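You operate a simulated robot arm through the tools that you are given. There is no shell and no other tool.

You are at the controls of a simulated robot arm. One attempt, no reset.

## Task
Gauge the red rack's rotor over one full turn in the test rig.
Fine: zero the display before the turn, knob from START to END, gauge aside after; leave the rotor in the rig.

It is judged by the outcome, as a careful person would: the job done as asked, and still so three seconds after it is handed in. It fails if anything else is knocked over, pushed out of place, dropped, spilled or broken.

## Robot
A 7-joint arm with a two-finger gripper, fixed in place. Base frame: the origin is at the foot of the arm, x ahead of it, y to its left, z up; the work surface is at about z = 820. Readings come in mm, degrees, newtons and seconds.
With the tool pointing down near the work surface it reaches from about 100 to 580 mm from the base axis. Its first joint turns from -143.0 to 143.0 degrees. Payload 1.47 kg.
Tool frame: the origin (TCP) lies between the finger pads and is the grasp point; the fingertips stand 16 mm ahead of it; z points along the fingers, y is the line along which they close. The gripper opens to 87 mm. The gripper's body begins 55 mm behind the TCP.
Orientation is that of the tool frame in the base frame, as a unit quaternion [x, y, z, w]. With the fingers straight down and closing along the base's y, the tool's x points along the base's -x, its y along +y and its z along -z.

## Interface
- The arm moves only by the tool jog_arm. Its arguments are lists of equal length, an entry for each row: "dp": the shift along the base's x, y, z in units of 200 mm (1.0 is 200 mm), a list of three; "delta_rot": the turn, a rotation vector about the base's x, y, z in units of 60 degrees (1.0 is 60 degrees), a list of three; "jaw": the finger opening in mm, from 0 to 87. In form: {"dp": [[x, y, z], ...], "delta_rot": [[rx, ry, rz], ...], "jaw": [jaw, ...]}. A call has 1 to 20 rows; each row is the pose to reach, as a shift and turn from the pose commanded when the call began. A call with a number of a shift or a turn outside -1 to 1 is refused whole. A row lasts 0.2 s, in which the tool goes at most 50 mm and 8.6 degrees; a call with a longer step from one row to the next is refused whole, and so is a gripper value outside its range. A pose out of reach is approached as far as the arm can. The call stops where the force on the tool passes 40 N (or 10 N more than at its start, if that is more) or the arm is blocked; 0.2 s more then pass. Each finger travels about 45 mm/s and halts on what it meets, pressing with about 28 N; the grip force reading is that of the motor and also rises with nothing between the fingers. The clock runs only during rows and for 0.2 s after the last one: add rows that repeat a pose to give the fingers time. The reply holds the time, the measured pose of the TCP, the force on the tool along the base axes, the opening and the grip force, in the units named above and with some noise, with the torque about the TCP (base axes, N m) and any sound that the robot's microphone picked up, and new pictures: "show" is both (left out), scene, wrist or none.
- Cameras (640 x 400 px; columns grow to the right, rows downward): "scene" is fixed at [401.6, -651.3, 1493.4]; the picture's right is [0.95, 0.30, 0.00], its down [0.21, -0.65, -0.73] and it looks along [-0.22, 0.70, -0.68] (base axes); focal length 223 px, centre (320, 200). "wrist" rides on the gripper at [73, 12, -89] in the tool frame; the picture's right is [-0.16, 0.99, 0.00], its down [-0.72, -0.12, -0.68] and it looks along [-0.67, -0.11, 0.73] (tool axes); focal length 247 px, centre (320, 200). There is no depth. A picture from a camera that has moved, and an enlarged one, comes with that camera's place and axes in the base frame and with its lens.
- lift_body(by): slides the trunk up (or, below 0, down) by that many mm; the arm rides with it, the base frame stays. It gives what a move gives, with no picture.
- enlarge(camera, box): a new picture of the part [left, top, right, bottom] of that camera's present view, enlarged. The clock stands still meanwhile.
- sign_off(): hands the job in; it is judged then, once.

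Nothing tells you positions but the pictures and the camera data. Unless the task says otherwise, let go and move clear before handing in.

The tools are called after "Emit:" as a command line: name --argument value ..., lists and objects as JSON in quotes. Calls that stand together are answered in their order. jog_arm: Moves the arm, as the interface text tells. Its arguments: {"type":"object","properties":{"dp":{"type":"array","items":{"type":"array","items":{"type":"number"}}},"delta_rot":{"type":"array","items":{"type":"array","items":{"type":"number"}}},"jaw":{"type":"array","items":{"type":"number"}},"show":{"type":"string","enum":["both","scene","wrist","none"]}},"required":["dp","delta_rot","jaw"]} The other tools are called the same way: lift_body (by) slides the trunk up or down; enlarge (camera, box) takes an enlarged picture of a part of a camera's view; sign_off () hands the job in.

At the start:

```text
time_s: 0.0
eef_pos: [226.9, -427.9, 1305.6]
tcp_rot: [-0.018, 0.997, 0.07, 0.011]
wrist_force: [0.2, 0.3, 0.1]
ft_torque: [0.02, 0.02, 0.0]
grip_width: 86.9
grasp_force: 0.1
trunk travel left (down, up): [-865.0, 375.0]
```

scene: 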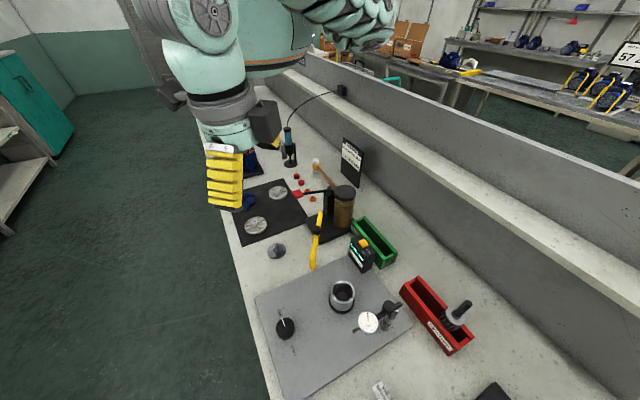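
wrist: 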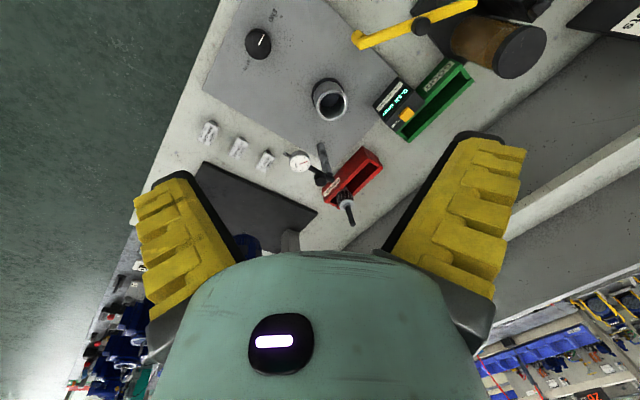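

I see a bench with a test rig on a grey plate (knob, round chuck, dial gauge on a stand), a red rack holding a rotor, a green rack, and a display. I'll look closer before moving anything.

Emit:
enlarge --camera "scene" --box '[240, 230, 500, 400]'

Emit:
enlarge --camera "wrist" --box '[180, 0, 480, 260]'

Emit:
enlarge --camera "scene" --box '[300, 120, 420, 280]'

Emit:
enlarge --camera "wrist" --box '[270, 60, 400, 230]'

Emit:
enlarge --camera "scene" --box '[330, 270, 490, 370]'

Emit:
enlarge --camera "scene" --box '[250, 270, 370, 380]'

```text
2.35 times, centred on (370, 315) of scene
camera zoom: at [401.6, -651.3, 1493.4], right [0.95, 0.3, 0.0], down [0.21, -0.65, -0.73], along [-0.22, 0.7, -0.68], focal length 524 px, centre (202, -71)
```

zoom: 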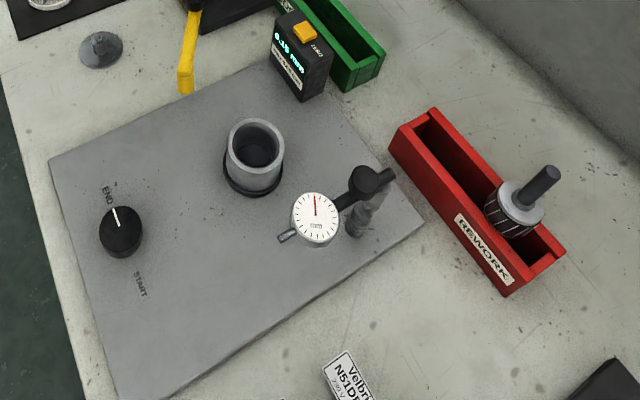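

```text
1.54 times, centred on (330, 130) of wrist
camera zoom: at [151.6, -431.7, 1393.9], right [0.12, 0.98, 0.14], down [0.71, -0.18, 0.68], along [0.69, 0.02, -0.72], focal length 380 px, centre (305, 308)
```

zoom: 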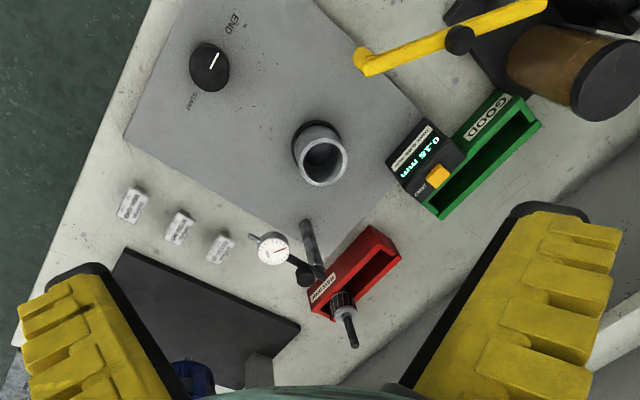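

```text
2.50 times, centred on (360, 200) of scene
camera zoom: at [401.6, -651.3, 1493.4], right [0.95, 0.3, 0.0], down [0.21, -0.65, -0.73], along [-0.22, 0.7, -0.68], focal length 557 px, centre (220, 200)
```

zoom: 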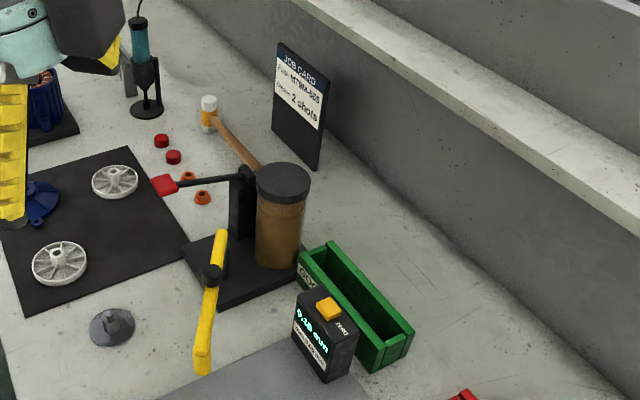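

```text
2.35 times, centred on (335, 145) of wrist
camera zoom: at [151.6, -431.7, 1393.9], right [0.12, 0.98, 0.14], down [0.71, -0.18, 0.68], along [0.69, 0.02, -0.72], focal length 581 px, centre (285, 329)
```

zoom: 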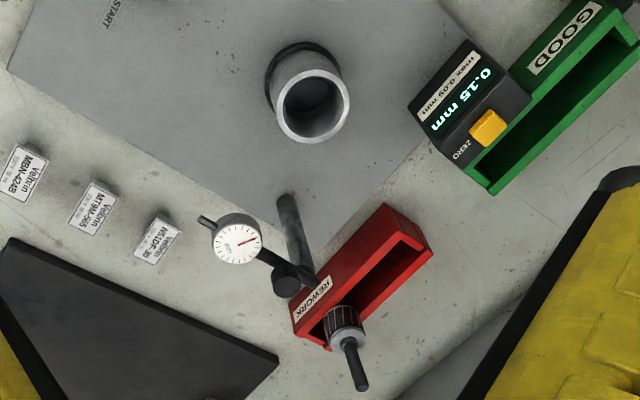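

```text
4.00 times, centred on (410, 320) of scene
camera zoom: at [401.6, -651.3, 1493.4], right [0.95, 0.3, 0.0], down [0.21, -0.65, -0.73], along [-0.22, 0.7, -0.68], focal length 891 px, centre (-40, -280)
```

zoom: 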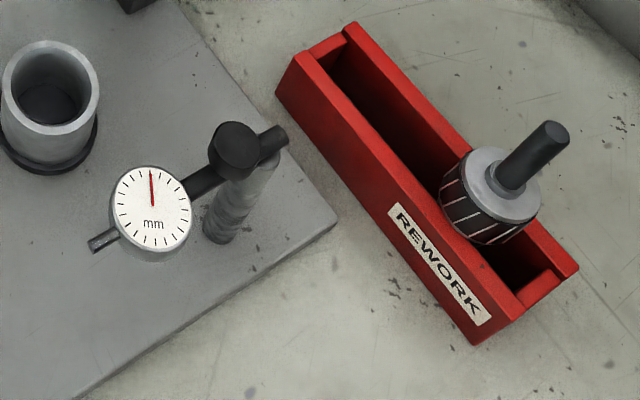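

```text
3.64 times, centred on (310, 325) of scene
camera zoom: at [401.6, -651.3, 1493.4], right [0.95, 0.3, 0.0], down [0.21, -0.65, -0.73], along [-0.22, 0.7, -0.68], focal length 810 px, centre (356, -254)
```

zoom: 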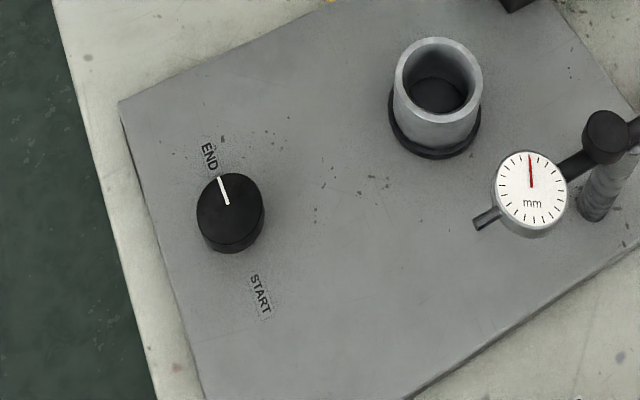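

The rotor stands shaft up in the REWORK rack, near (660, -347). The rig cup is near (378, -360), the knob near (258, -488) pointing at END, and the gauge post near (500, -405) with the gauge swung aside. I'll move the wrist camera over the rig for closer views.

Emit:
jog_arm --dp '[[0.15, 0.05, -0.05], [0.3, 0.1, -0.1], [0.45, 0.15, -0.15], [0.6, 0.2, -0.2]]' --delta_rot '[[0, 0, 0], [0, 0, 0], [0, 0, 0], [0, 0, 0]]' --jaw '[87, 87, 87, 87]'

```text
time_s: 1.0
eef_pos: [316.2, -401.8, 1281.3]
tcp_rot: [-0.023, 0.997, 0.069, 0.011]
wrist_force: [0.1, 0.5, 0.2]
ft_torque: [0.02, 0.01, 0.03]
grip_width: 87.0
grasp_force: 0.1
out of reach, approached as far as the arm can: row 3, 4
trunk travel left (down, up): [-865.0, 375.0]
camera wrist: at [240.6, -405.0, 1369.3], right [0.11, 0.98, 0.14], down [0.71, -0.18, 0.68], along [0.69, 0.02, -0.72], focal length 247 px, centre (320, 200)
```

scene: 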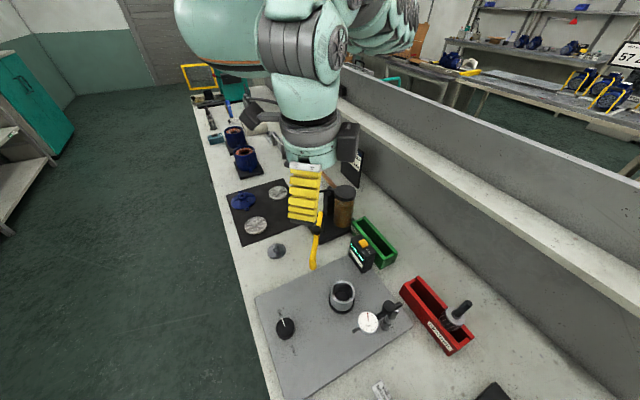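
wrist: 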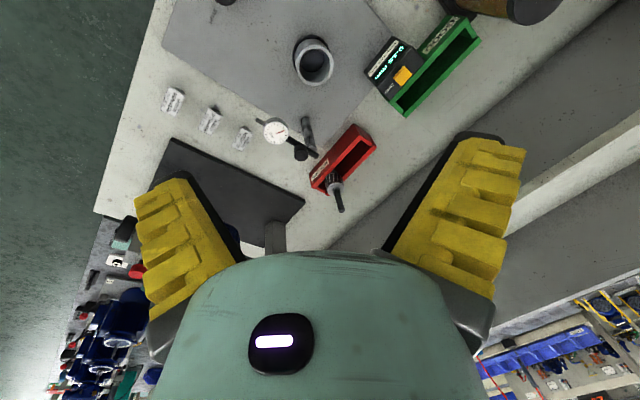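

The arm reached its limit near radius 510 at this height. I'll go lower, where it should reach farther.

Emit:
jog_arm --dp '[[0, 0, -0.2], [0, 0, -0.4], [0, 0, -0.6], [0, 0, -0.8]]' --delta_rot '[[0, 0, 0], [0, 0, 0], [0, 0, 0], [0, 0, 0]]' --jaw '[87, 87, 87, 87]'

```text
time_s: 2.0
eef_pos: [318.6, -401.4, 1119.6]
tcp_rot: [-0.019, 0.997, 0.07, 0.011]
wrist_force: [0.5, -0.8, -0.8]
ft_torque: [-0.01, 0.03, 0.01]
grip_width: 87.1
grasp_force: 0.1
out of reach, approached as far as the arm can: row 1
trunk travel left (down, up): [-865.0, 375.0]
camera wrist: at [242.6, -404.7, 1208.3], right [0.12, 0.98, 0.14], down [0.71, -0.18, 0.68], along [0.69, 0.02, -0.72], focal length 247 px, centre (320, 200)
```

scene: 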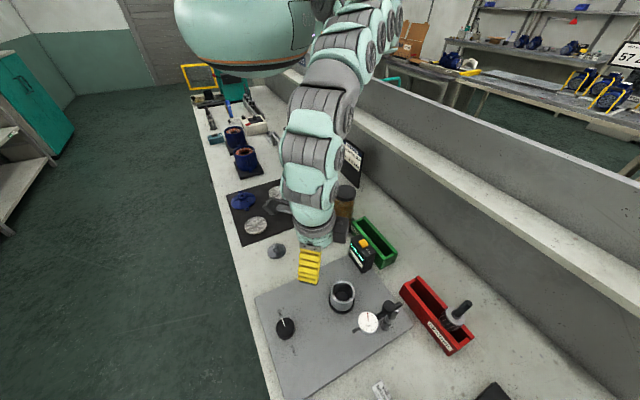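
wrist: 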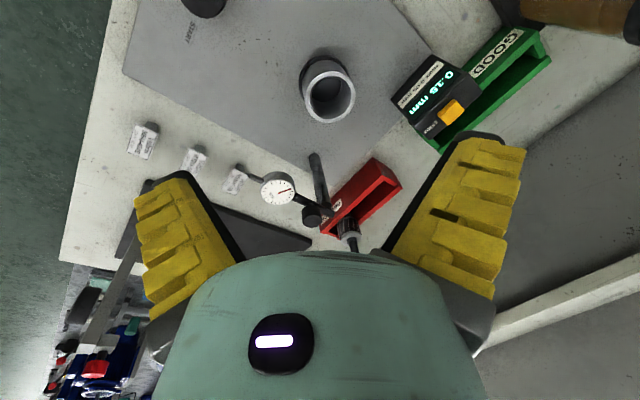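

The view over the rig is much closer now, and I'll enlarge parts of it.

Emit:
enlarge --camera "wrist" --box '[230, 130, 430, 260]'

Emit:
enlarge --camera "wrist" --box '[270, 30, 490, 160]'

Emit:
jog_arm --dp '[[0.15, -0.07, 0], [0.3, -0.14, 0], [0.45, -0.21, 0]]' --delta_rot '[[0, 0, 0], [0, 0, 0], [0, 0, 0]]' --jaw '[87, 87, 87]'

```text
3.08 times, centred on (330, 195) of wrist
camera zoom: at [242.6, -404.7, 1208.3], right [0.12, 0.98, 0.14], down [0.71, -0.18, 0.68], along [0.69, 0.02, -0.72], focal length 760 px, centre (289, 215)
```

zoom: 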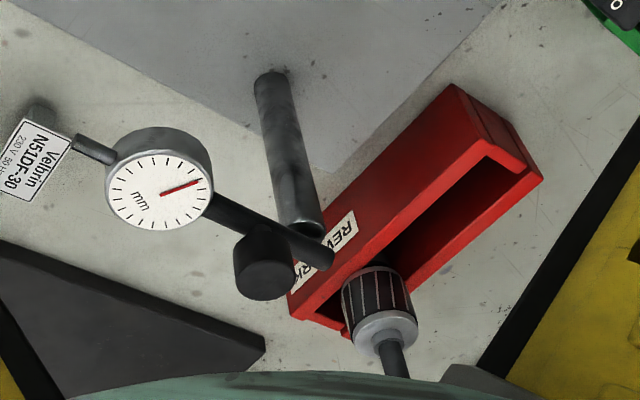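

```text
2.91 times, centred on (380, 95) of wrist
camera zoom: at [242.6, -404.7, 1208.3], right [0.12, 0.98, 0.14], down [0.71, -0.18, 0.68], along [0.69, 0.02, -0.72], focal length 718 px, centre (146, 506)
```

zoom: 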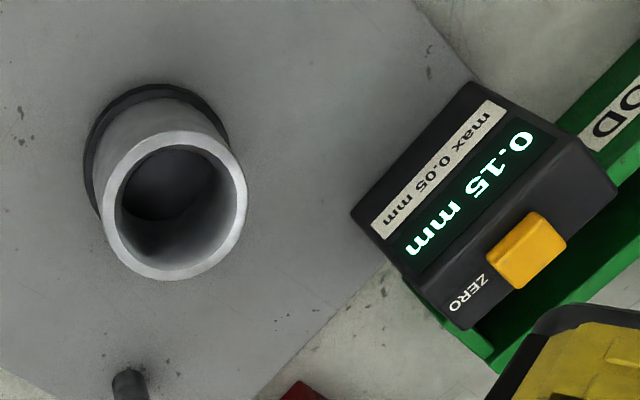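

```text
time_s: 2.8
eef_pos: [412.5, -435.0, 1122.7]
tcp_rot: [-0.022, 0.997, 0.07, 0.016]
wrist_force: [1.9, -0.2, 0.2]
ft_torque: [-0.06, 0.15, 0.0]
grip_width: 87.3
grasp_force: 0.1
out of reach, approached as far as the arm can: row 3
trunk travel left (down, up): [-865.0, 375.0]
camera wrist: at [336.7, -439.9, 1210.0], right [0.11, 0.98, 0.14], down [0.71, -0.18, 0.68], along [0.7, 0.02, -0.72], focal length 247 px, centre (320, 200)
```

scene: 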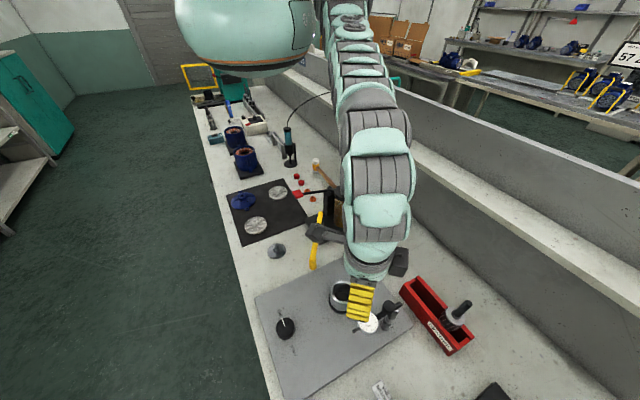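
wrist: 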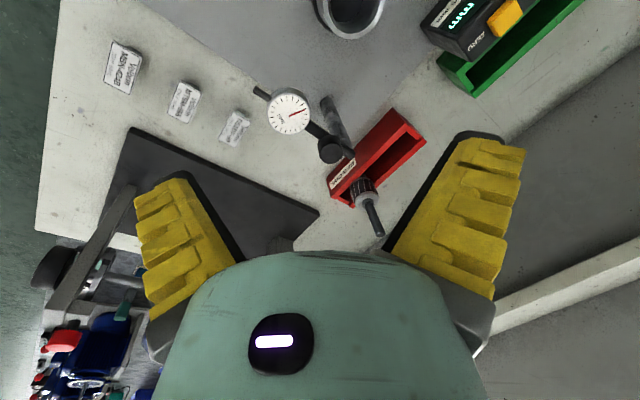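

The rotor's shaft is vertical and its body looks about 49 mm across, while the cup bore looks about 54 mm. The rotor lies about 750 mm out, so I'll tilt the tool outward and look at it from close up.

Emit:
jog_arm --dp '[[0.085, 0.112, -0.06], [0.17, 0.224, -0.12], [0.256, 0.336, -0.18], [0.342, 0.448, -0.24], [0.428, 0.56, -0.3], [0.514, 0.672, -0.36], [0.6, 0.785, -0.42]]' --delta_rot '[[-0.04, -0.097, -0.076], [-0.08, -0.194, -0.151], [-0.121, -0.291, -0.227], [-0.161, -0.389, -0.303], [-0.201, -0.486, -0.379], [-0.242, -0.583, -0.454], [-0.282, -0.68, -0.53]]' --jaw '[87, 87, 87, 87, 87, 87, 87]'

```text
time_s: 4.4
eef_pos: [539.8, -305.5, 1005.3]
tcp_rot: [0.225, 0.898, -0.091, 0.367]
wrist_force: [0.1, -1.6, 0.5]
ft_torque: [0.04, 0.0, 0.05]
grip_width: 87.1
grasp_force: 0.0
out of reach, approached as far as the arm can: row 4, 5, 6, 7
trunk travel left (down, up): [-865.0, 375.0]
camera wrist: at [443.9, -241.6, 1018.4], right [0.56, 0.82, 0.11], down [-0.02, -0.12, 0.99], along [0.83, -0.56, -0.05], focal length 247 px, centre (320, 200)
```

scene: 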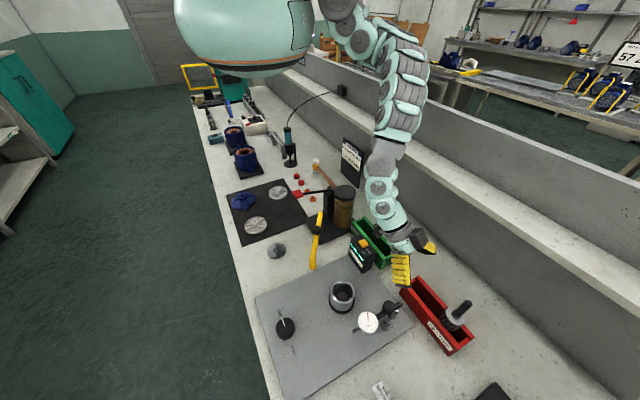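
wrist: 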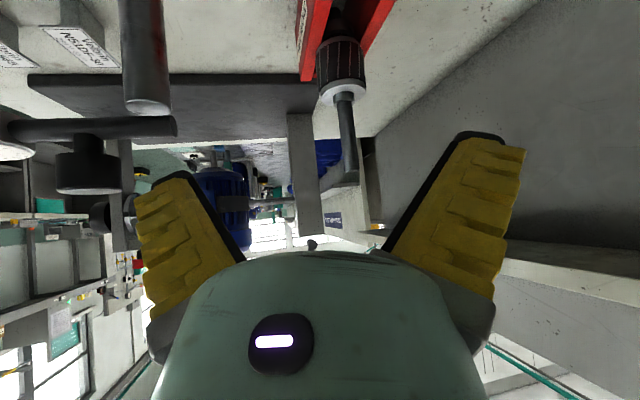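

The picture is upside down because the camera is now on the underside. I'll enlarge the rotor and gauge.

Emit:
enlarge --camera "wrist" --box '[260, 0, 420, 200]'

Emit:
enlarge --camera "wrist" --box '[0, 0, 220, 210]'

Emit:
enlarge --camera "scene" --box '[380, 220, 500, 370]'

Emit:
enlarge --camera "scene" --box '[140, 0, 460, 270]'

```text
2.00 times, centred on (340, 100) of wrist
camera zoom: at [443.9, -241.6, 1018.4], right [0.56, 0.82, 0.11], down [-0.02, -0.12, 0.99], along [0.83, -0.56, -0.05], focal length 494 px, centre (280, 400)
```

zoom: 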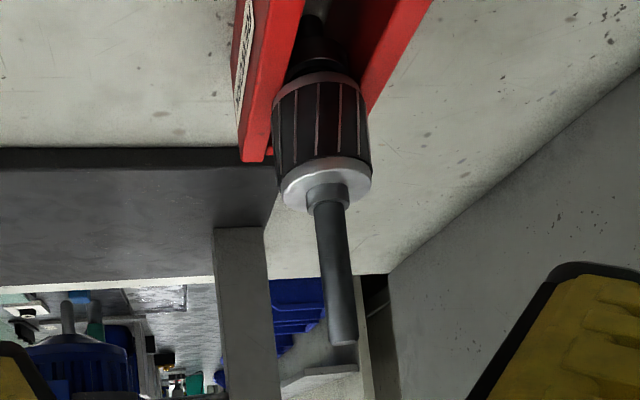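

```text
1.90 times, centred on (110, 105) of wrist
camera zoom: at [443.9, -241.6, 1018.4], right [0.56, 0.82, 0.11], down [-0.02, -0.12, 0.99], along [0.83, -0.56, -0.05], focal length 470 px, centre (720, 381)
```

zoom: 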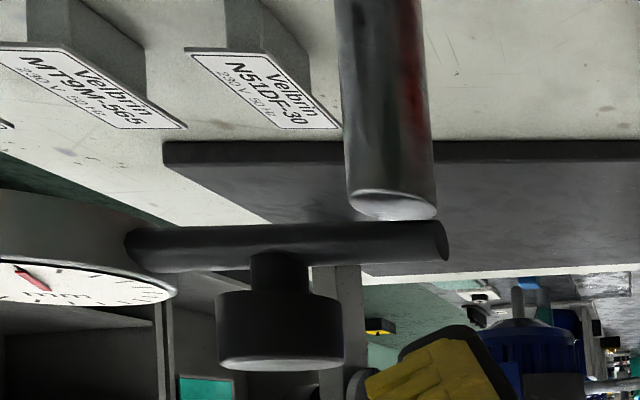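

```text
2.67 times, centred on (440, 295) of scene
camera zoom: at [401.6, -651.3, 1493.4], right [0.95, 0.3, 0.0], down [0.21, -0.65, -0.73], along [-0.22, 0.7, -0.68], focal length 594 px, centre (0, -53)
```

zoom: 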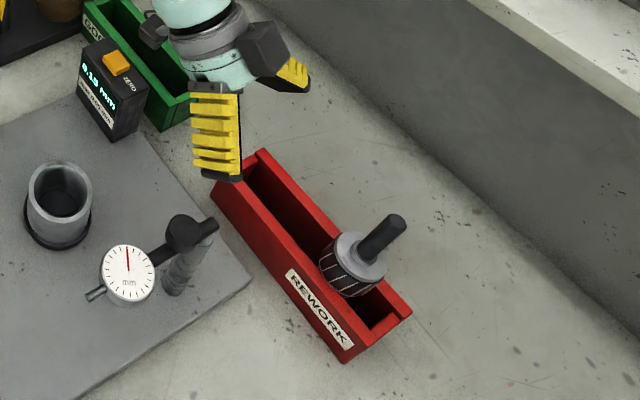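

```text
1.48 times, centred on (300, 135) of scene
camera zoom: at [401.6, -651.3, 1493.4], right [0.95, 0.3, 0.0], down [0.21, -0.65, -0.73], along [-0.22, 0.7, -0.68], focal length 330 px, centre (350, 296)
```

zoom: 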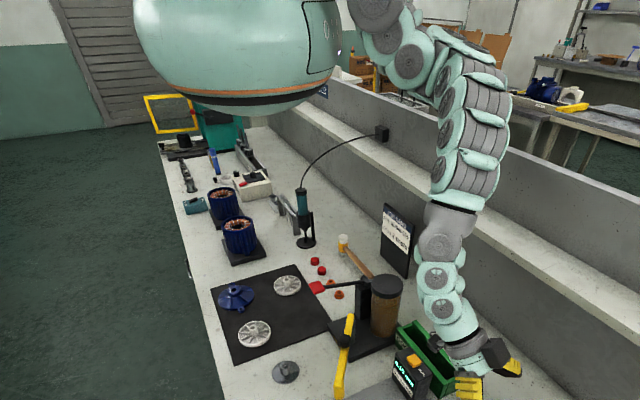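

The gauge bar pivots on top of the post and carries a handle knob, and the rotor has a long upper shaft. To reach outward with a tilted tool I'll retract and rise a little, then lower the trunk moderately.

Emit:
jog_arm --dp '[[-0.15, 0.04, 0.16], [-0.3, 0.08, 0.32], [-0.45, 0.12, 0.48], [-0.6, 0.15, 0.65]]' --delta_rot '[[0.038, 0.074, 0], [0.077, 0.148, 0], [0.115, 0.22, 0], [0.154, 0.295, 0]]' --jaw '[87, 87, 87, 87]' --show "scene"

Emit:
lift_body --by -100

Emit:
jog_arm --dp '[[0, 0, 0]]' --delta_rot '[[0, 0, 0]]' --jaw '[87]'

```text
time_s: 5.4
eef_pos: [476.0, -395.4, 1101.7]
tcp_rot: [0.276, 0.934, -0.042, 0.225]
wrist_force: [-4.0, 2.6, -2.3]
ft_torque: [-0.21, -0.31, 0.1]
grip_width: 87.0
grasp_force: 0.0
out of reach, approached as far as the arm can: row 1, 2, 3, 4
trunk travel left (down, up): [-865.0, 375.0]
```

scene: 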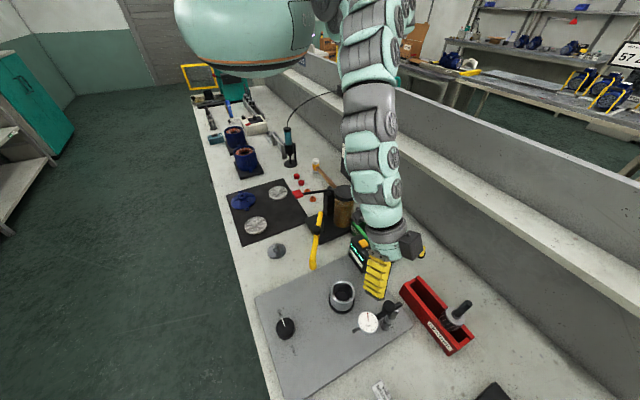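

```text
time_s: 6.7
eef_pos: [468.3, -394.9, 997.5]
tcp_rot: [0.237, 0.948, -0.051, 0.206]
wrist_force: [0.7, -1.1, -0.2]
ft_torque: [0.03, 0.04, -0.04]
grip_width: 86.8
grasp_force: 0.2
trunk travel left (down, up): [-765.0, 475.0]
```

```text
time_s: 7.1
eef_pos: [467.2, -393.2, 997.0]
tcp_rot: [0.237, 0.948, -0.051, 0.206]
wrist_force: [0.1, 0.1, 0.5]
ft_torque: [-0.02, 0.03, -0.01]
grip_width: 86.9
grasp_force: 0.0
trunk travel left (down, up): [-765.0, 475.0]
camera wrist: at [382.0, -334.6, 1048.8], right [0.59, 0.8, 0.07], down [0.28, -0.28, 0.92], along [0.76, -0.52, -0.39], focal length 247 px, centre (320, 200)
```

scene: 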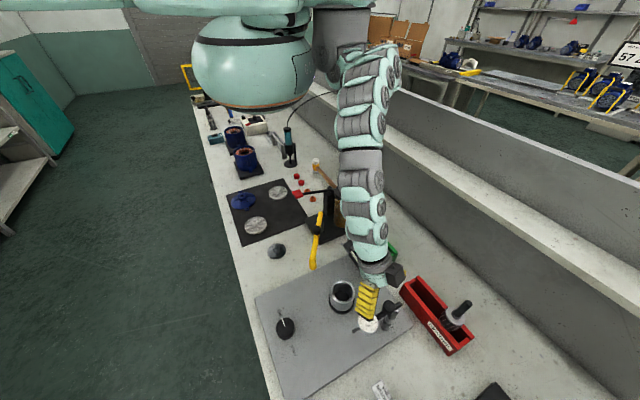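
wrist: 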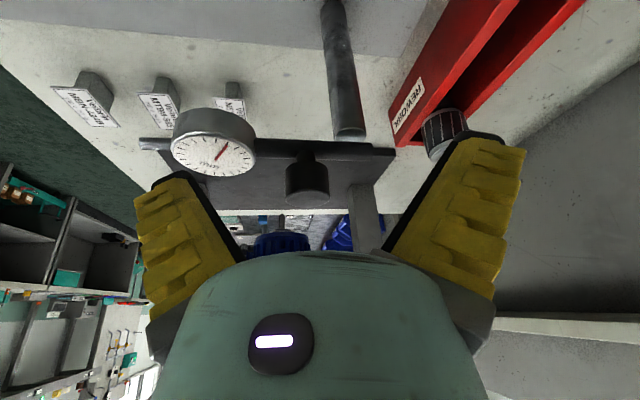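

That retreat drifted toward the gauge because the pose was out of reach, but nothing touched. I'll now lift and move clear with a smaller step.

Emit:
jog_arm --dp '[[0, 0.1, 0.15], [0, 0.25, 0.3], [0, 0.4, 0.45]]' --delta_rot '[[0, 0, 0], [0, 0, 0], [0, 0, 0]]' --jaw '[87, 87, 87]'

```text
time_s: 7.9
eef_pos: [494.4, -380.6, 996.7]
tcp_rot: [0.236, 0.948, -0.05, 0.206]
wrist_force: [0.2, 0.4, 0.0]
ft_torque: [0.0, 0.05, 0.01]
grip_width: 87.1
grasp_force: 0.1
out of reach, approached as far as the arm can: row 1, 2, 3
trunk travel left (down, up): [-765.0, 475.0]
camera wrist: at [409.2, -322.0, 1049.0], right [0.59, 0.8, 0.07], down [0.28, -0.28, 0.92], along [0.76, -0.52, -0.39], focal length 247 px, centre (320, 200)
```

scene: 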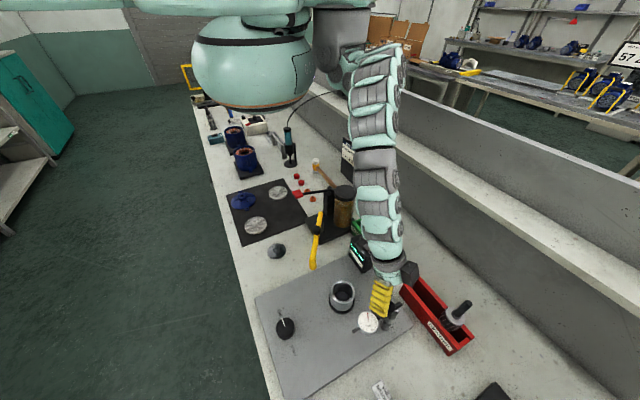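
wrist: 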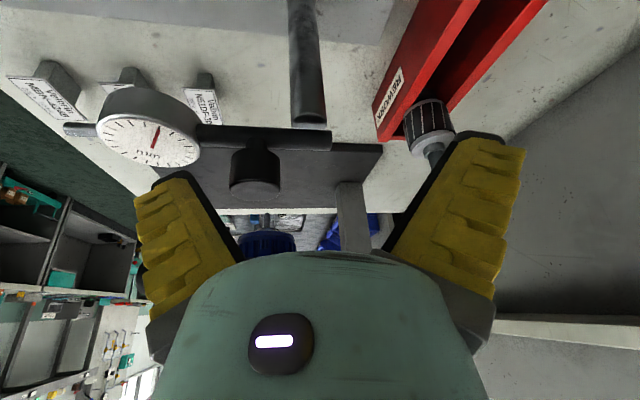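

The arm seems unable to fold closer to its own shoulder, so going up or inward fails while outward is fine. The gauge's handle is between my fingers, so I'll use the trunk to rise straight up.

Emit:
lift_body --by 80

```text
time_s: 9.1
eef_pos: [494.7, -381.5, 1076.7]
tcp_rot: [0.237, 0.948, -0.05, 0.206]
wrist_force: [0.2, 0.7, -0.1]
ft_torque: [-0.03, 0.0, 0.01]
grip_width: 87.1
grasp_force: 0.1
trunk travel left (down, up): [-845.0, 395.0]
```

I'm clear above the gauge at z 1077. Next I'll move outward toward the rotor at this height to test the reach.

Emit:
jog_arm --dp '[[0.15, 0.08, 0], [0.3, 0.16, 0], [0.45, 0.25, 0]]' --delta_rot '[[0, 0, 0], [0, 0, 0], [0, 0, 0]]' --jaw '[87, 87, 87]'

```text
time_s: 9.9
eef_pos: [584.9, -330.4, 1077.3]
tcp_rot: [0.237, 0.948, -0.05, 0.206]
wrist_force: [0.2, -0.9, 0.7]
ft_torque: [0.01, -0.03, 0.0]
grip_width: 87.2
grasp_force: 0.0
trunk travel left (down, up): [-845.0, 395.0]
camera wrist: at [498.4, -272.0, 1129.1], right [0.59, 0.8, 0.07], down [0.28, -0.28, 0.92], along [0.76, -0.52, -0.39], focal length 247 px, centre (320, 200)
```

scene: 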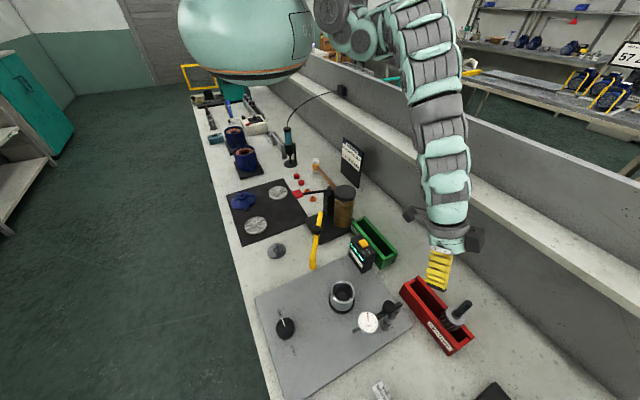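
wrist: 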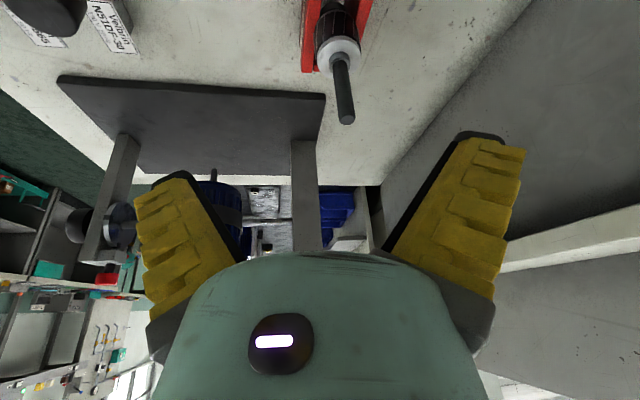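

The reach is fine here and the tool's closing line is level. I'll move over the rotor's shaft, estimated at (664, -349) with its top at z ≈ 973.

Emit:
jog_arm --dp '[[0.13, -0.03, -0.03], [0.26, -0.06, -0.06], [0.395, -0.093, -0.1], [0.395, -0.093, -0.1]]' --delta_rot '[[0, 0, 0], [0, 0, 0], [0, 0, 0], [0, 0, 0]]' --jaw '[87, 87, 87, 87]'

```text
time_s: 10.9
eef_pos: [662.4, -349.6, 1055.8]
tcp_rot: [0.237, 0.949, -0.049, 0.204]
wrist_force: [-0.1, -0.1, 0.3]
ft_torque: [-0.01, -0.01, 0.0]
grip_width: 87.0
grasp_force: 0.0
trunk travel left (down, up): [-845.0, 395.0]
camera wrist: at [577.1, -290.7, 1108.1], right [0.59, 0.8, 0.07], down [0.28, -0.29, 0.92], along [0.76, -0.52, -0.39], focal length 247 px, centre (320, 200)
```

scene: 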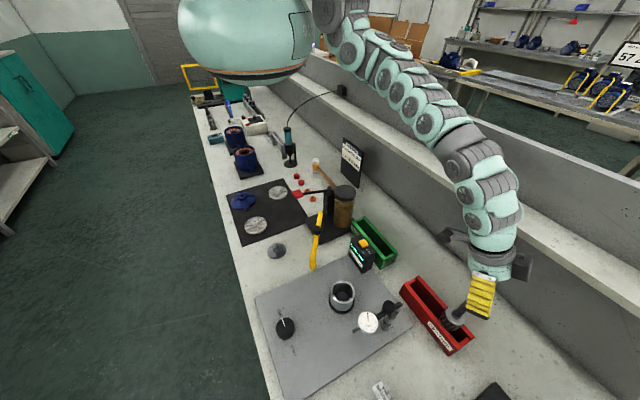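
wrist: 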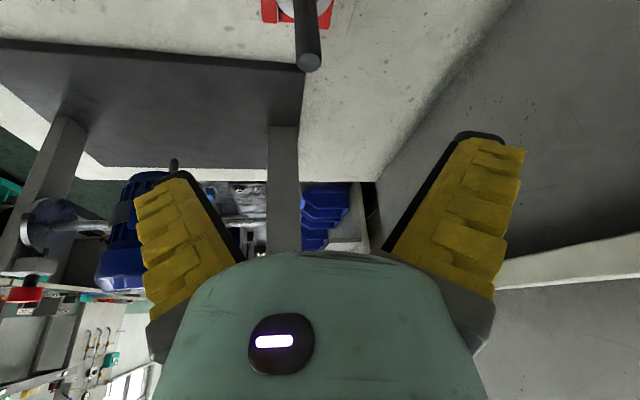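

The shaft's position is confirmed at (663, -350). I'll descend straight around it.

Emit:
jog_arm --dp '[[0, 0, -0.15], [0, 0, -0.3], [0, 0, -0.4], [0, 0, -0.4]]' --delta_rot '[[0, 0, 0], [0, 0, 0], [0, 0, 0], [0, 0, 0]]' --jaw '[87, 87, 87, 87]'

```text
time_s: 11.9
eef_pos: [649.3, -338.3, 997.1]
tcp_rot: [0.238, 0.948, -0.05, 0.206]
wrist_force: [0.0, 0.1, 0.0]
ft_torque: [-0.04, 0.02, 0.03]
grip_width: 86.9
grasp_force: 0.0
out of reach, approached as far as the arm can: row 2, 3, 4
trunk travel left (down, up): [-845.0, 395.0]
camera wrist: at [563.7, -280.4, 1049.2], right [0.59, 0.8, 0.07], down [0.28, -0.28, 0.92], along [0.76, -0.52, -0.39], focal length 247 px, centre (320, 200)
```

scene: 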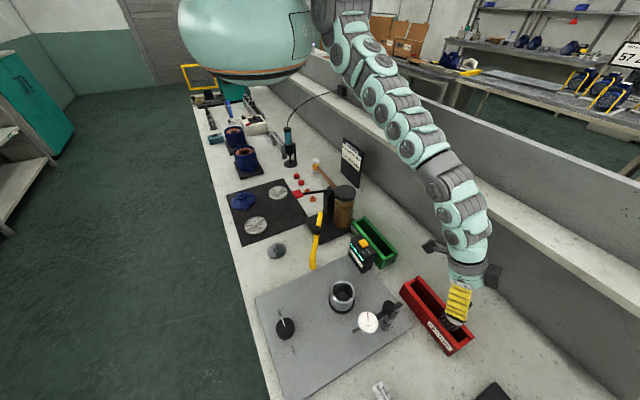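
wrist: 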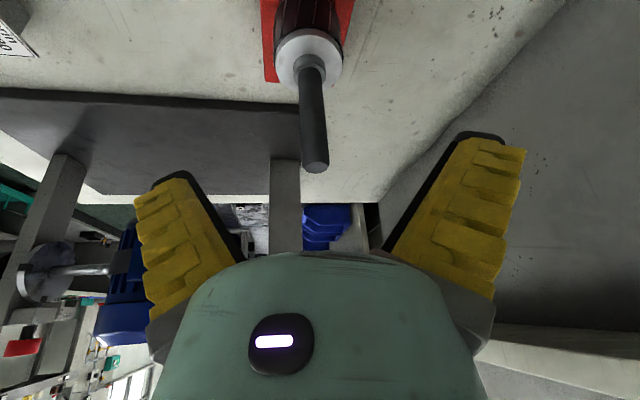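

The arm is at full extension here. I'll go back up to z 1056 above the shaft and use the trunk to lower straight down.

Emit:
jog_arm --dp '[[0, 0, 0.15], [0.035, -0.03, 0.3], [0.069, -0.058, 0.32], [0.069, -0.058, 0.32]]' --delta_rot '[[0, 0, 0], [0, 0, 0], [0, 0, 0], [0, 0, 0]]' --jaw '[87, 87, 87, 87]' --show "none"

```text
time_s: 12.9
eef_pos: [664.9, -349.7, 1062.2]
tcp_rot: [0.236, 0.949, -0.049, 0.206]
wrist_force: [0.7, 0.5, 0.6]
ft_torque: [0.0, 0.03, -0.04]
grip_width: 87.0
grasp_force: 0.0
trunk travel left (down, up): [-845.0, 395.0]
```

Emit:
lift_body --by -90

Emit:
jog_arm --dp '[[0, 0, 0]]' --delta_rot '[[0, 0, 0]]' --jaw '[87]'

```text
time_s: 14.2
eef_pos: [664.1, -350.8, 973.5]
tcp_rot: [0.237, 0.948, -0.05, 0.206]
wrist_force: [0.1, -0.3, -0.2]
ft_torque: [-0.01, 0.0, -0.02]
grip_width: 87.1
grasp_force: 0.1
trunk travel left (down, up): [-755.0, 485.0]
```

```text
time_s: 14.6
eef_pos: [663.8, -349.8, 972.1]
tcp_rot: [0.236, 0.948, -0.049, 0.205]
wrist_force: [-0.4, 0.1, -0.2]
ft_torque: [0.05, 0.0, -0.05]
grip_width: 87.1
grasp_force: 0.0
trunk travel left (down, up): [-755.0, 485.0]
camera wrist: at [578.0, -290.6, 1024.2], right [0.59, 0.8, 0.07], down [0.28, -0.28, 0.92], along [0.76, -0.52, -0.39], focal length 247 px, centre (320, 200)
```

scene: 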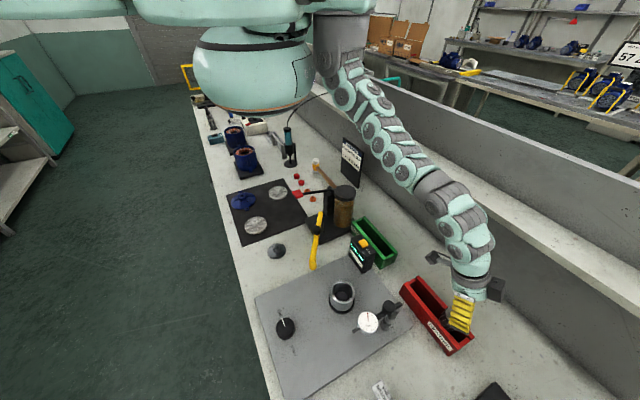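
wrist: 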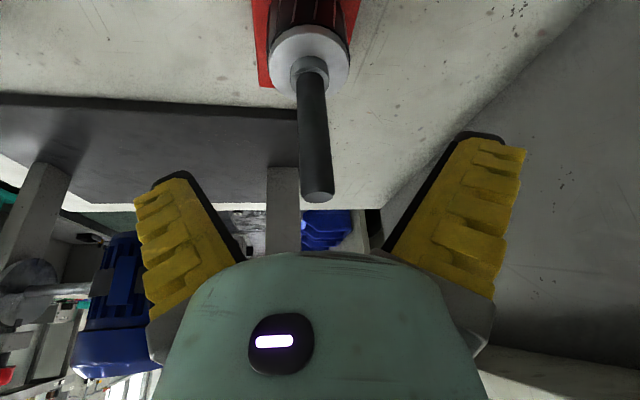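

The shaft's top is right at the grasp point. I'll lower 28 mm more, then close.

Emit:
lift_body --by -28

Emit:
jog_arm --dp '[[0, 0, 0], [0, 0, 0], [0, 0, 0], [0, 0, 0], [0, 0, 0], [0, 0, 0], [0, 0, 0]]' --delta_rot '[[0, 0, 0], [0, 0, 0], [0, 0, 0], [0, 0, 0], [0, 0, 0], [0, 0, 0], [0, 0, 0]]' --jaw '[70, 50, 30, 10, 0, 0, 0]'

```text
time_s: 15.3
eef_pos: [665.2, -349.3, 945.2]
tcp_rot: [0.237, 0.948, -0.05, 0.205]
wrist_force: [0.2, -0.6, 0.8]
ft_torque: [0.01, 0.0, 0.0]
grip_width: 87.1
grasp_force: 0.0
trunk travel left (down, up): [-727.0, 513.0]
```

```text
time_s: 16.9
eef_pos: [664.8, -350.4, 944.4]
tcp_rot: [0.236, 0.948, -0.049, 0.207]
wrist_force: [-4.2, 3.2, 7.7]
ft_torque: [0.12, 0.29, -0.03]
grip_width: 9.9
grasp_force: 27.8
trunk travel left (down, up): [-727.0, 513.0]
camera wrist: at [578.3, -291.1, 997.0], right [0.59, 0.8, 0.07], down [0.28, -0.28, 0.92], along [0.76, -0.52, -0.39], focal length 247 px, centre (320, 200)
```

scene: 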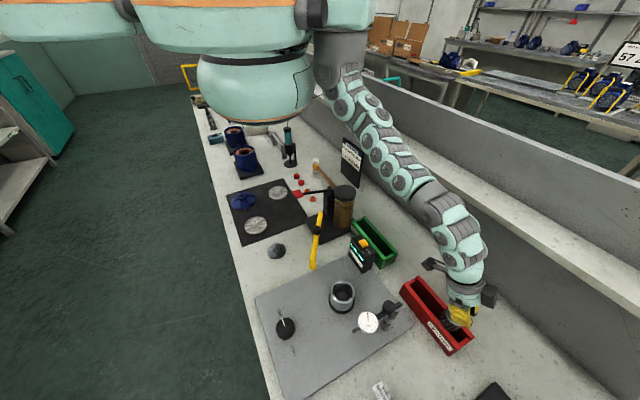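
wrist: 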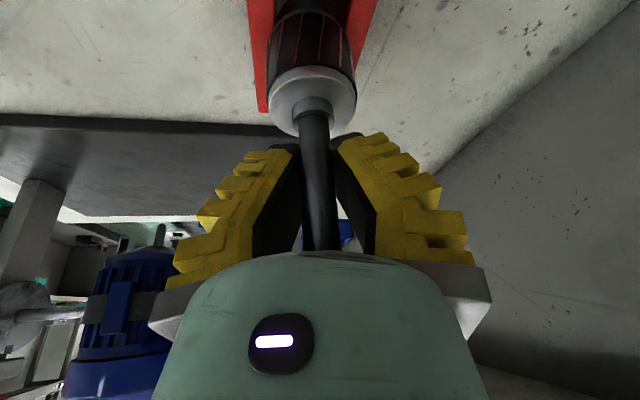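

The shaft is gripped at about 10 mm, so now I'll lift straight up with the trunk.

Emit:
lift_body --by 30

Emit:
jog_arm --dp '[[0, 0, 0]]' --delta_rot '[[0, 0, 0]]' --jaw '[0]'

```text
time_s: 17.6
eef_pos: [663.2, -349.7, 974.5]
tcp_rot: [0.237, 0.949, -0.049, 0.203]
wrist_force: [-0.5, -1.2, -6.3]
ft_torque: [-0.02, -0.06, -0.01]
grip_width: 5.8
grasp_force: 28.1
trunk travel left (down, up): [-757.0, 483.0]
```

```text
time_s: 18.0
eef_pos: [663.4, -349.5, 974.5]
tcp_rot: [0.237, 0.948, -0.05, 0.205]
wrist_force: [0.1, 0.0, -6.1]
ft_torque: [-0.01, -0.04, 0.0]
grip_width: 5.9
grasp_force: 27.6
trunk travel left (down, up): [-757.0, 483.0]
camera wrist: at [577.3, -290.3, 1025.5], right [0.59, 0.8, 0.07], down [0.28, -0.28, 0.92], along [0.76, -0.52, -0.39], focal length 247 px, centre (320, 200)
```

scene: 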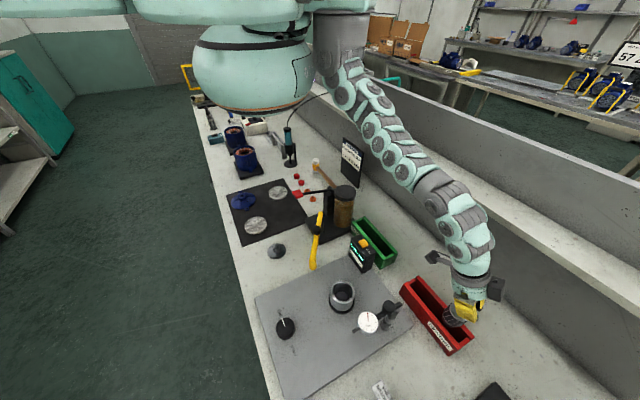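
wrist: 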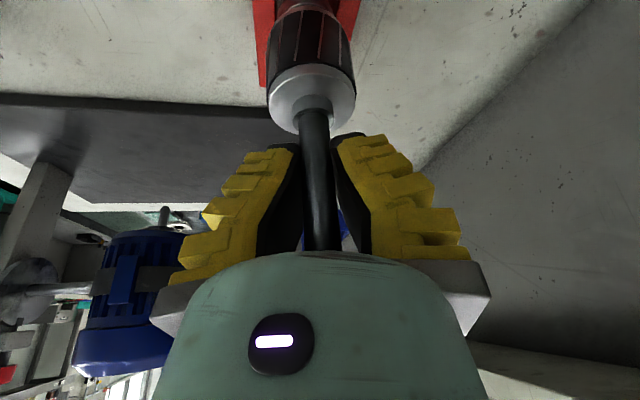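

The rotor is lifted and weighs about 6 N on the wrist. I'll raise it well above the rig before moving inward.

Emit:
lift_body --by 130

Emit:
jog_arm --dp '[[-0.12, 0.06, 0], [-0.24, 0.12, 0], [-0.36, 0.18, 0], [-0.48, 0.22, 0], [-0.48, 0.22, 0]]' --delta_rot '[[0, 0, 0], [0, 0, 0], [0, 0, 0], [0, 0, 0], [0, 0, 0]]' --jaw '[0, 0, 0, 0, 0]'

```text
time_s: 19.6
eef_pos: [663.6, -349.0, 1103.7]
tcp_rot: [0.237, 0.948, -0.05, 0.205]
wrist_force: [0.5, 0.1, -5.9]
ft_torque: [-0.03, -0.04, -0.04]
grip_width: 6.1
grasp_force: 28.0
trunk travel left (down, up): [-887.0, 353.0]
```

```text
time_s: 20.8
eef_pos: [566.9, -306.5, 1103.7]
tcp_rot: [0.238, 0.948, -0.049, 0.205]
wrist_force: [-0.3, -0.4, -6.5]
ft_torque: [-0.02, 0.0, -0.01]
grip_width: 6.1
grasp_force: 27.7
trunk travel left (down, up): [-887.0, 353.0]
camera wrist: at [480.0, -246.4, 1156.1], right [0.59, 0.8, 0.07], down [0.28, -0.28, 0.92], along [0.76, -0.52, -0.39], focal length 247 px, centre (320, 200)
```

scene: 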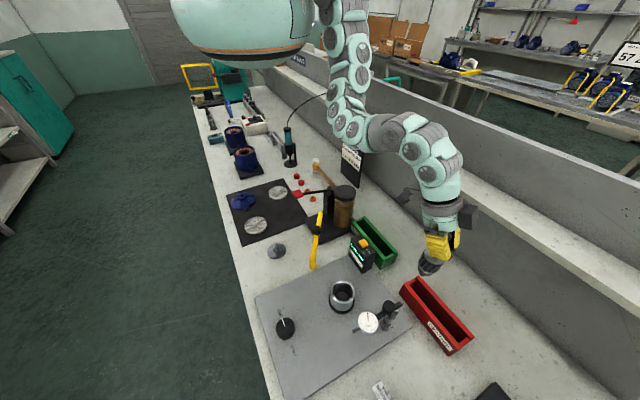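
wrist: 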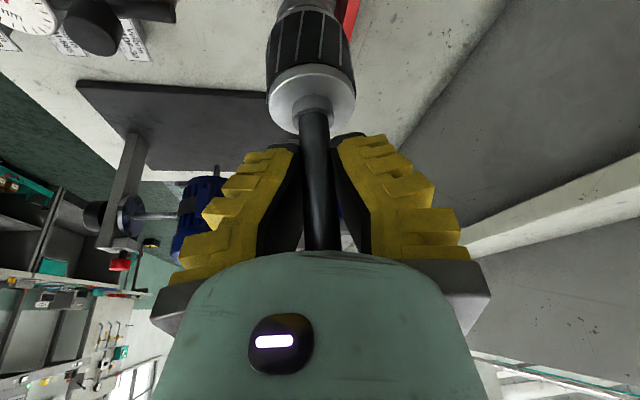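

Moving inward works, so I'll look at the held rotor to see its bottom end.

Emit:
enlarge --camera "scene" --box '[380, 190, 500, 290]'

Emit:
lift_body --by 100

Emit:
enlarge --camera "scene" --box '[370, 140, 490, 280]'

```text
4.00 times, centred on (440, 240) of scene
camera zoom: at [401.6, -651.3, 1493.4], right [0.95, 0.3, 0.0], down [0.21, -0.65, -0.73], along [-0.22, 0.7, -0.68], focal length 891 px, centre (-160, 40)
```

zoom: 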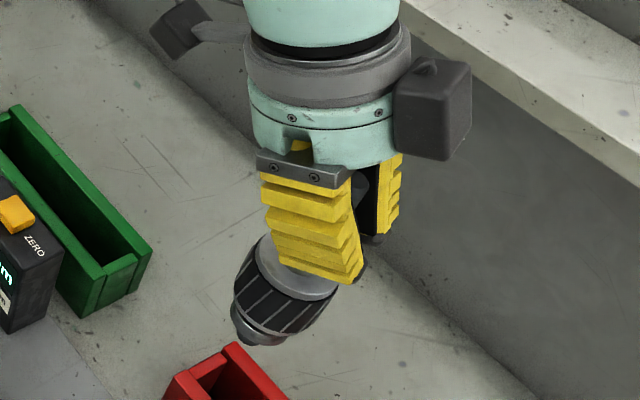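

```text
time_s: 22.1
eef_pos: [566.8, -305.4, 1204.5]
tcp_rot: [0.237, 0.948, -0.05, 0.205]
wrist_force: [0.2, -0.7, -5.8]
ft_torque: [-0.04, -0.06, -0.01]
grip_width: 5.9
grasp_force: 28.2
trunk travel left (down, up): [-987.0, 253.0]
```

```text
2.86 times, centred on (430, 210) of scene
camera zoom: at [401.6, -651.3, 1493.4], right [0.95, 0.3, 0.0], down [0.21, -0.65, -0.73], along [-0.22, 0.7, -0.68], focal length 636 px, centre (6, 171)
```

zoom: 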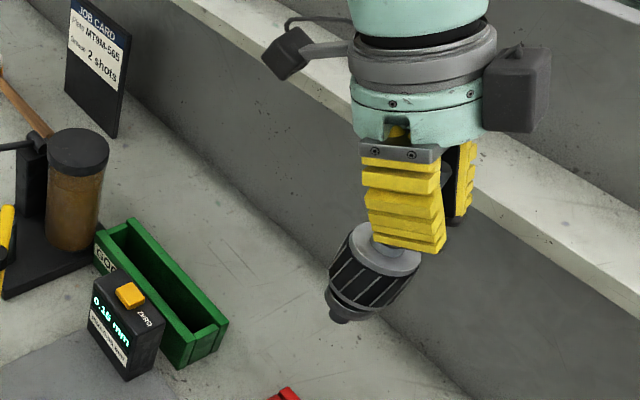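

The rotor hangs vertically with a short stub at its lower end. I'll bring it inward, between the gauge and the display, staying high.

Emit:
jog_arm --dp '[[-0.12, 0, -0.1], [-0.24, 0, -0.2], [-0.36, 0, -0.3], [-0.48, 0, -0.4], [-0.6, 0, -0.45], [-0.6, 0, -0.45]]' --delta_rot '[[0, 0, 0], [0, 0, 0], [0, 0, 0], [0, 0, 0], [0, 0, 0], [0, 0, 0]]' --jaw '[0, 0, 0, 0, 0, 0]'

```text
time_s: 23.5
eef_pos: [447.0, -304.1, 1113.8]
tcp_rot: [0.237, 0.948, -0.05, 0.205]
wrist_force: [-0.3, 0.0, -6.5]
ft_torque: [-0.02, -0.01, -0.02]
grip_width: 6.0
grasp_force: 28.2
trunk travel left (down, up): [-987.0, 253.0]
camera wrist: at [360.8, -245.7, 1165.4], right [0.59, 0.8, 0.07], down [0.28, -0.28, 0.92], along [0.76, -0.52, -0.39], focal length 247 px, centre (320, 200)
```

scene: 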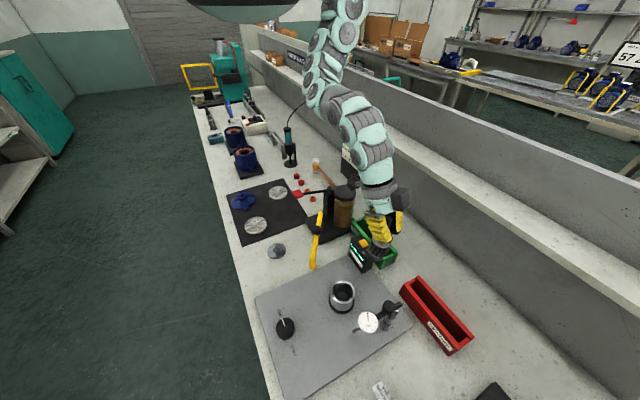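
wrist: 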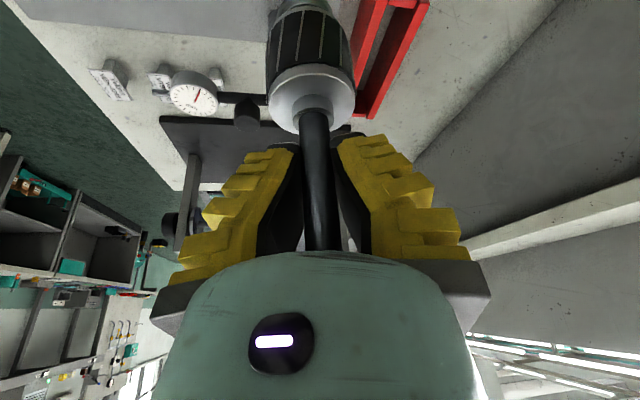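

That reached cleanly, so I'll measure the cup's position closely before moving over it.

Emit:
enlarge --camera "scene" --box '[315, 265, 375, 325]'

Emit:
jog_arm --dp '[[-0.1, -0.08, 0], [-0.2, -0.16, 0], [-0.35, -0.28, -0.05], [-0.35, -0.28, -0.05]]' --delta_rot '[[0, 0, 0], [0, 0, 0], [0, 0, 0], [0, 0, 0]]' --jaw '[0, 0, 0, 0]'

Emit:
enlarge --camera "scene" --box '[300, 190, 420, 330]'

```text
6.67 times, centred on (345, 295) of scene
camera zoom: at [401.6, -651.3, 1493.4], right [0.95, 0.3, 0.0], down [0.21, -0.65, -0.73], along [-0.22, 0.7, -0.68], focal length 1485 px, centre (153, -433)
```

zoom: 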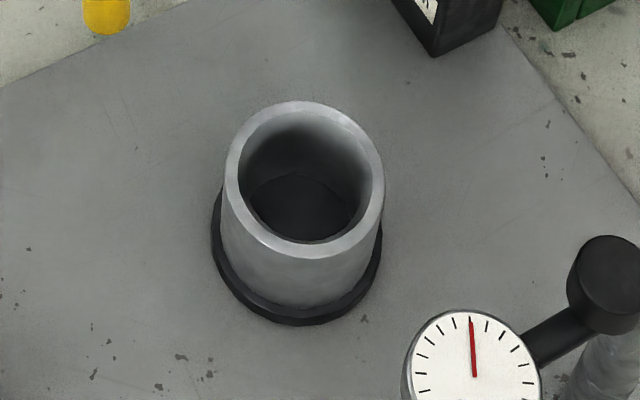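

```text
time_s: 24.5
eef_pos: [376.1, -360.2, 1104.7]
tcp_rot: [0.238, 0.948, -0.05, 0.205]
wrist_force: [-0.9, 0.8, -6.5]
ft_torque: [-0.01, -0.06, 0.0]
grip_width: 6.0
grasp_force: 28.6
trunk travel left (down, up): [-987.0, 253.0]
camera wrist: at [290.3, -301.4, 1156.1], right [0.59, 0.8, 0.07], down [0.28, -0.28, 0.92], along [0.76, -0.52, -0.39], focal length 247 px, centre (320, 200)
```

scene: 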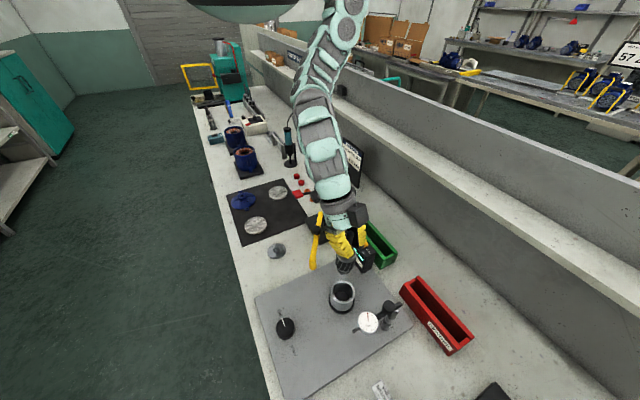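
wrist: 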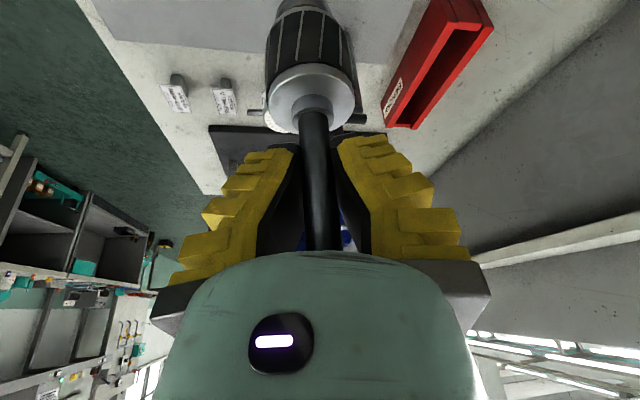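

```text
2.86 times, centred on (360, 260) of scene
camera zoom: at [401.6, -651.3, 1493.4], right [0.95, 0.3, 0.0], down [0.21, -0.65, -0.73], along [-0.22, 0.7, -0.68], focal length 636 px, centre (206, 29)
```

zoom: 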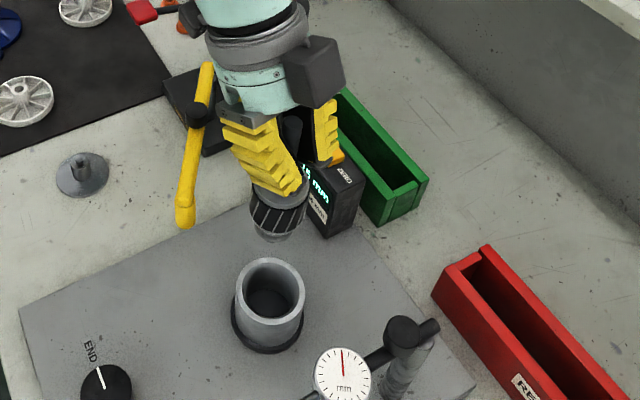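

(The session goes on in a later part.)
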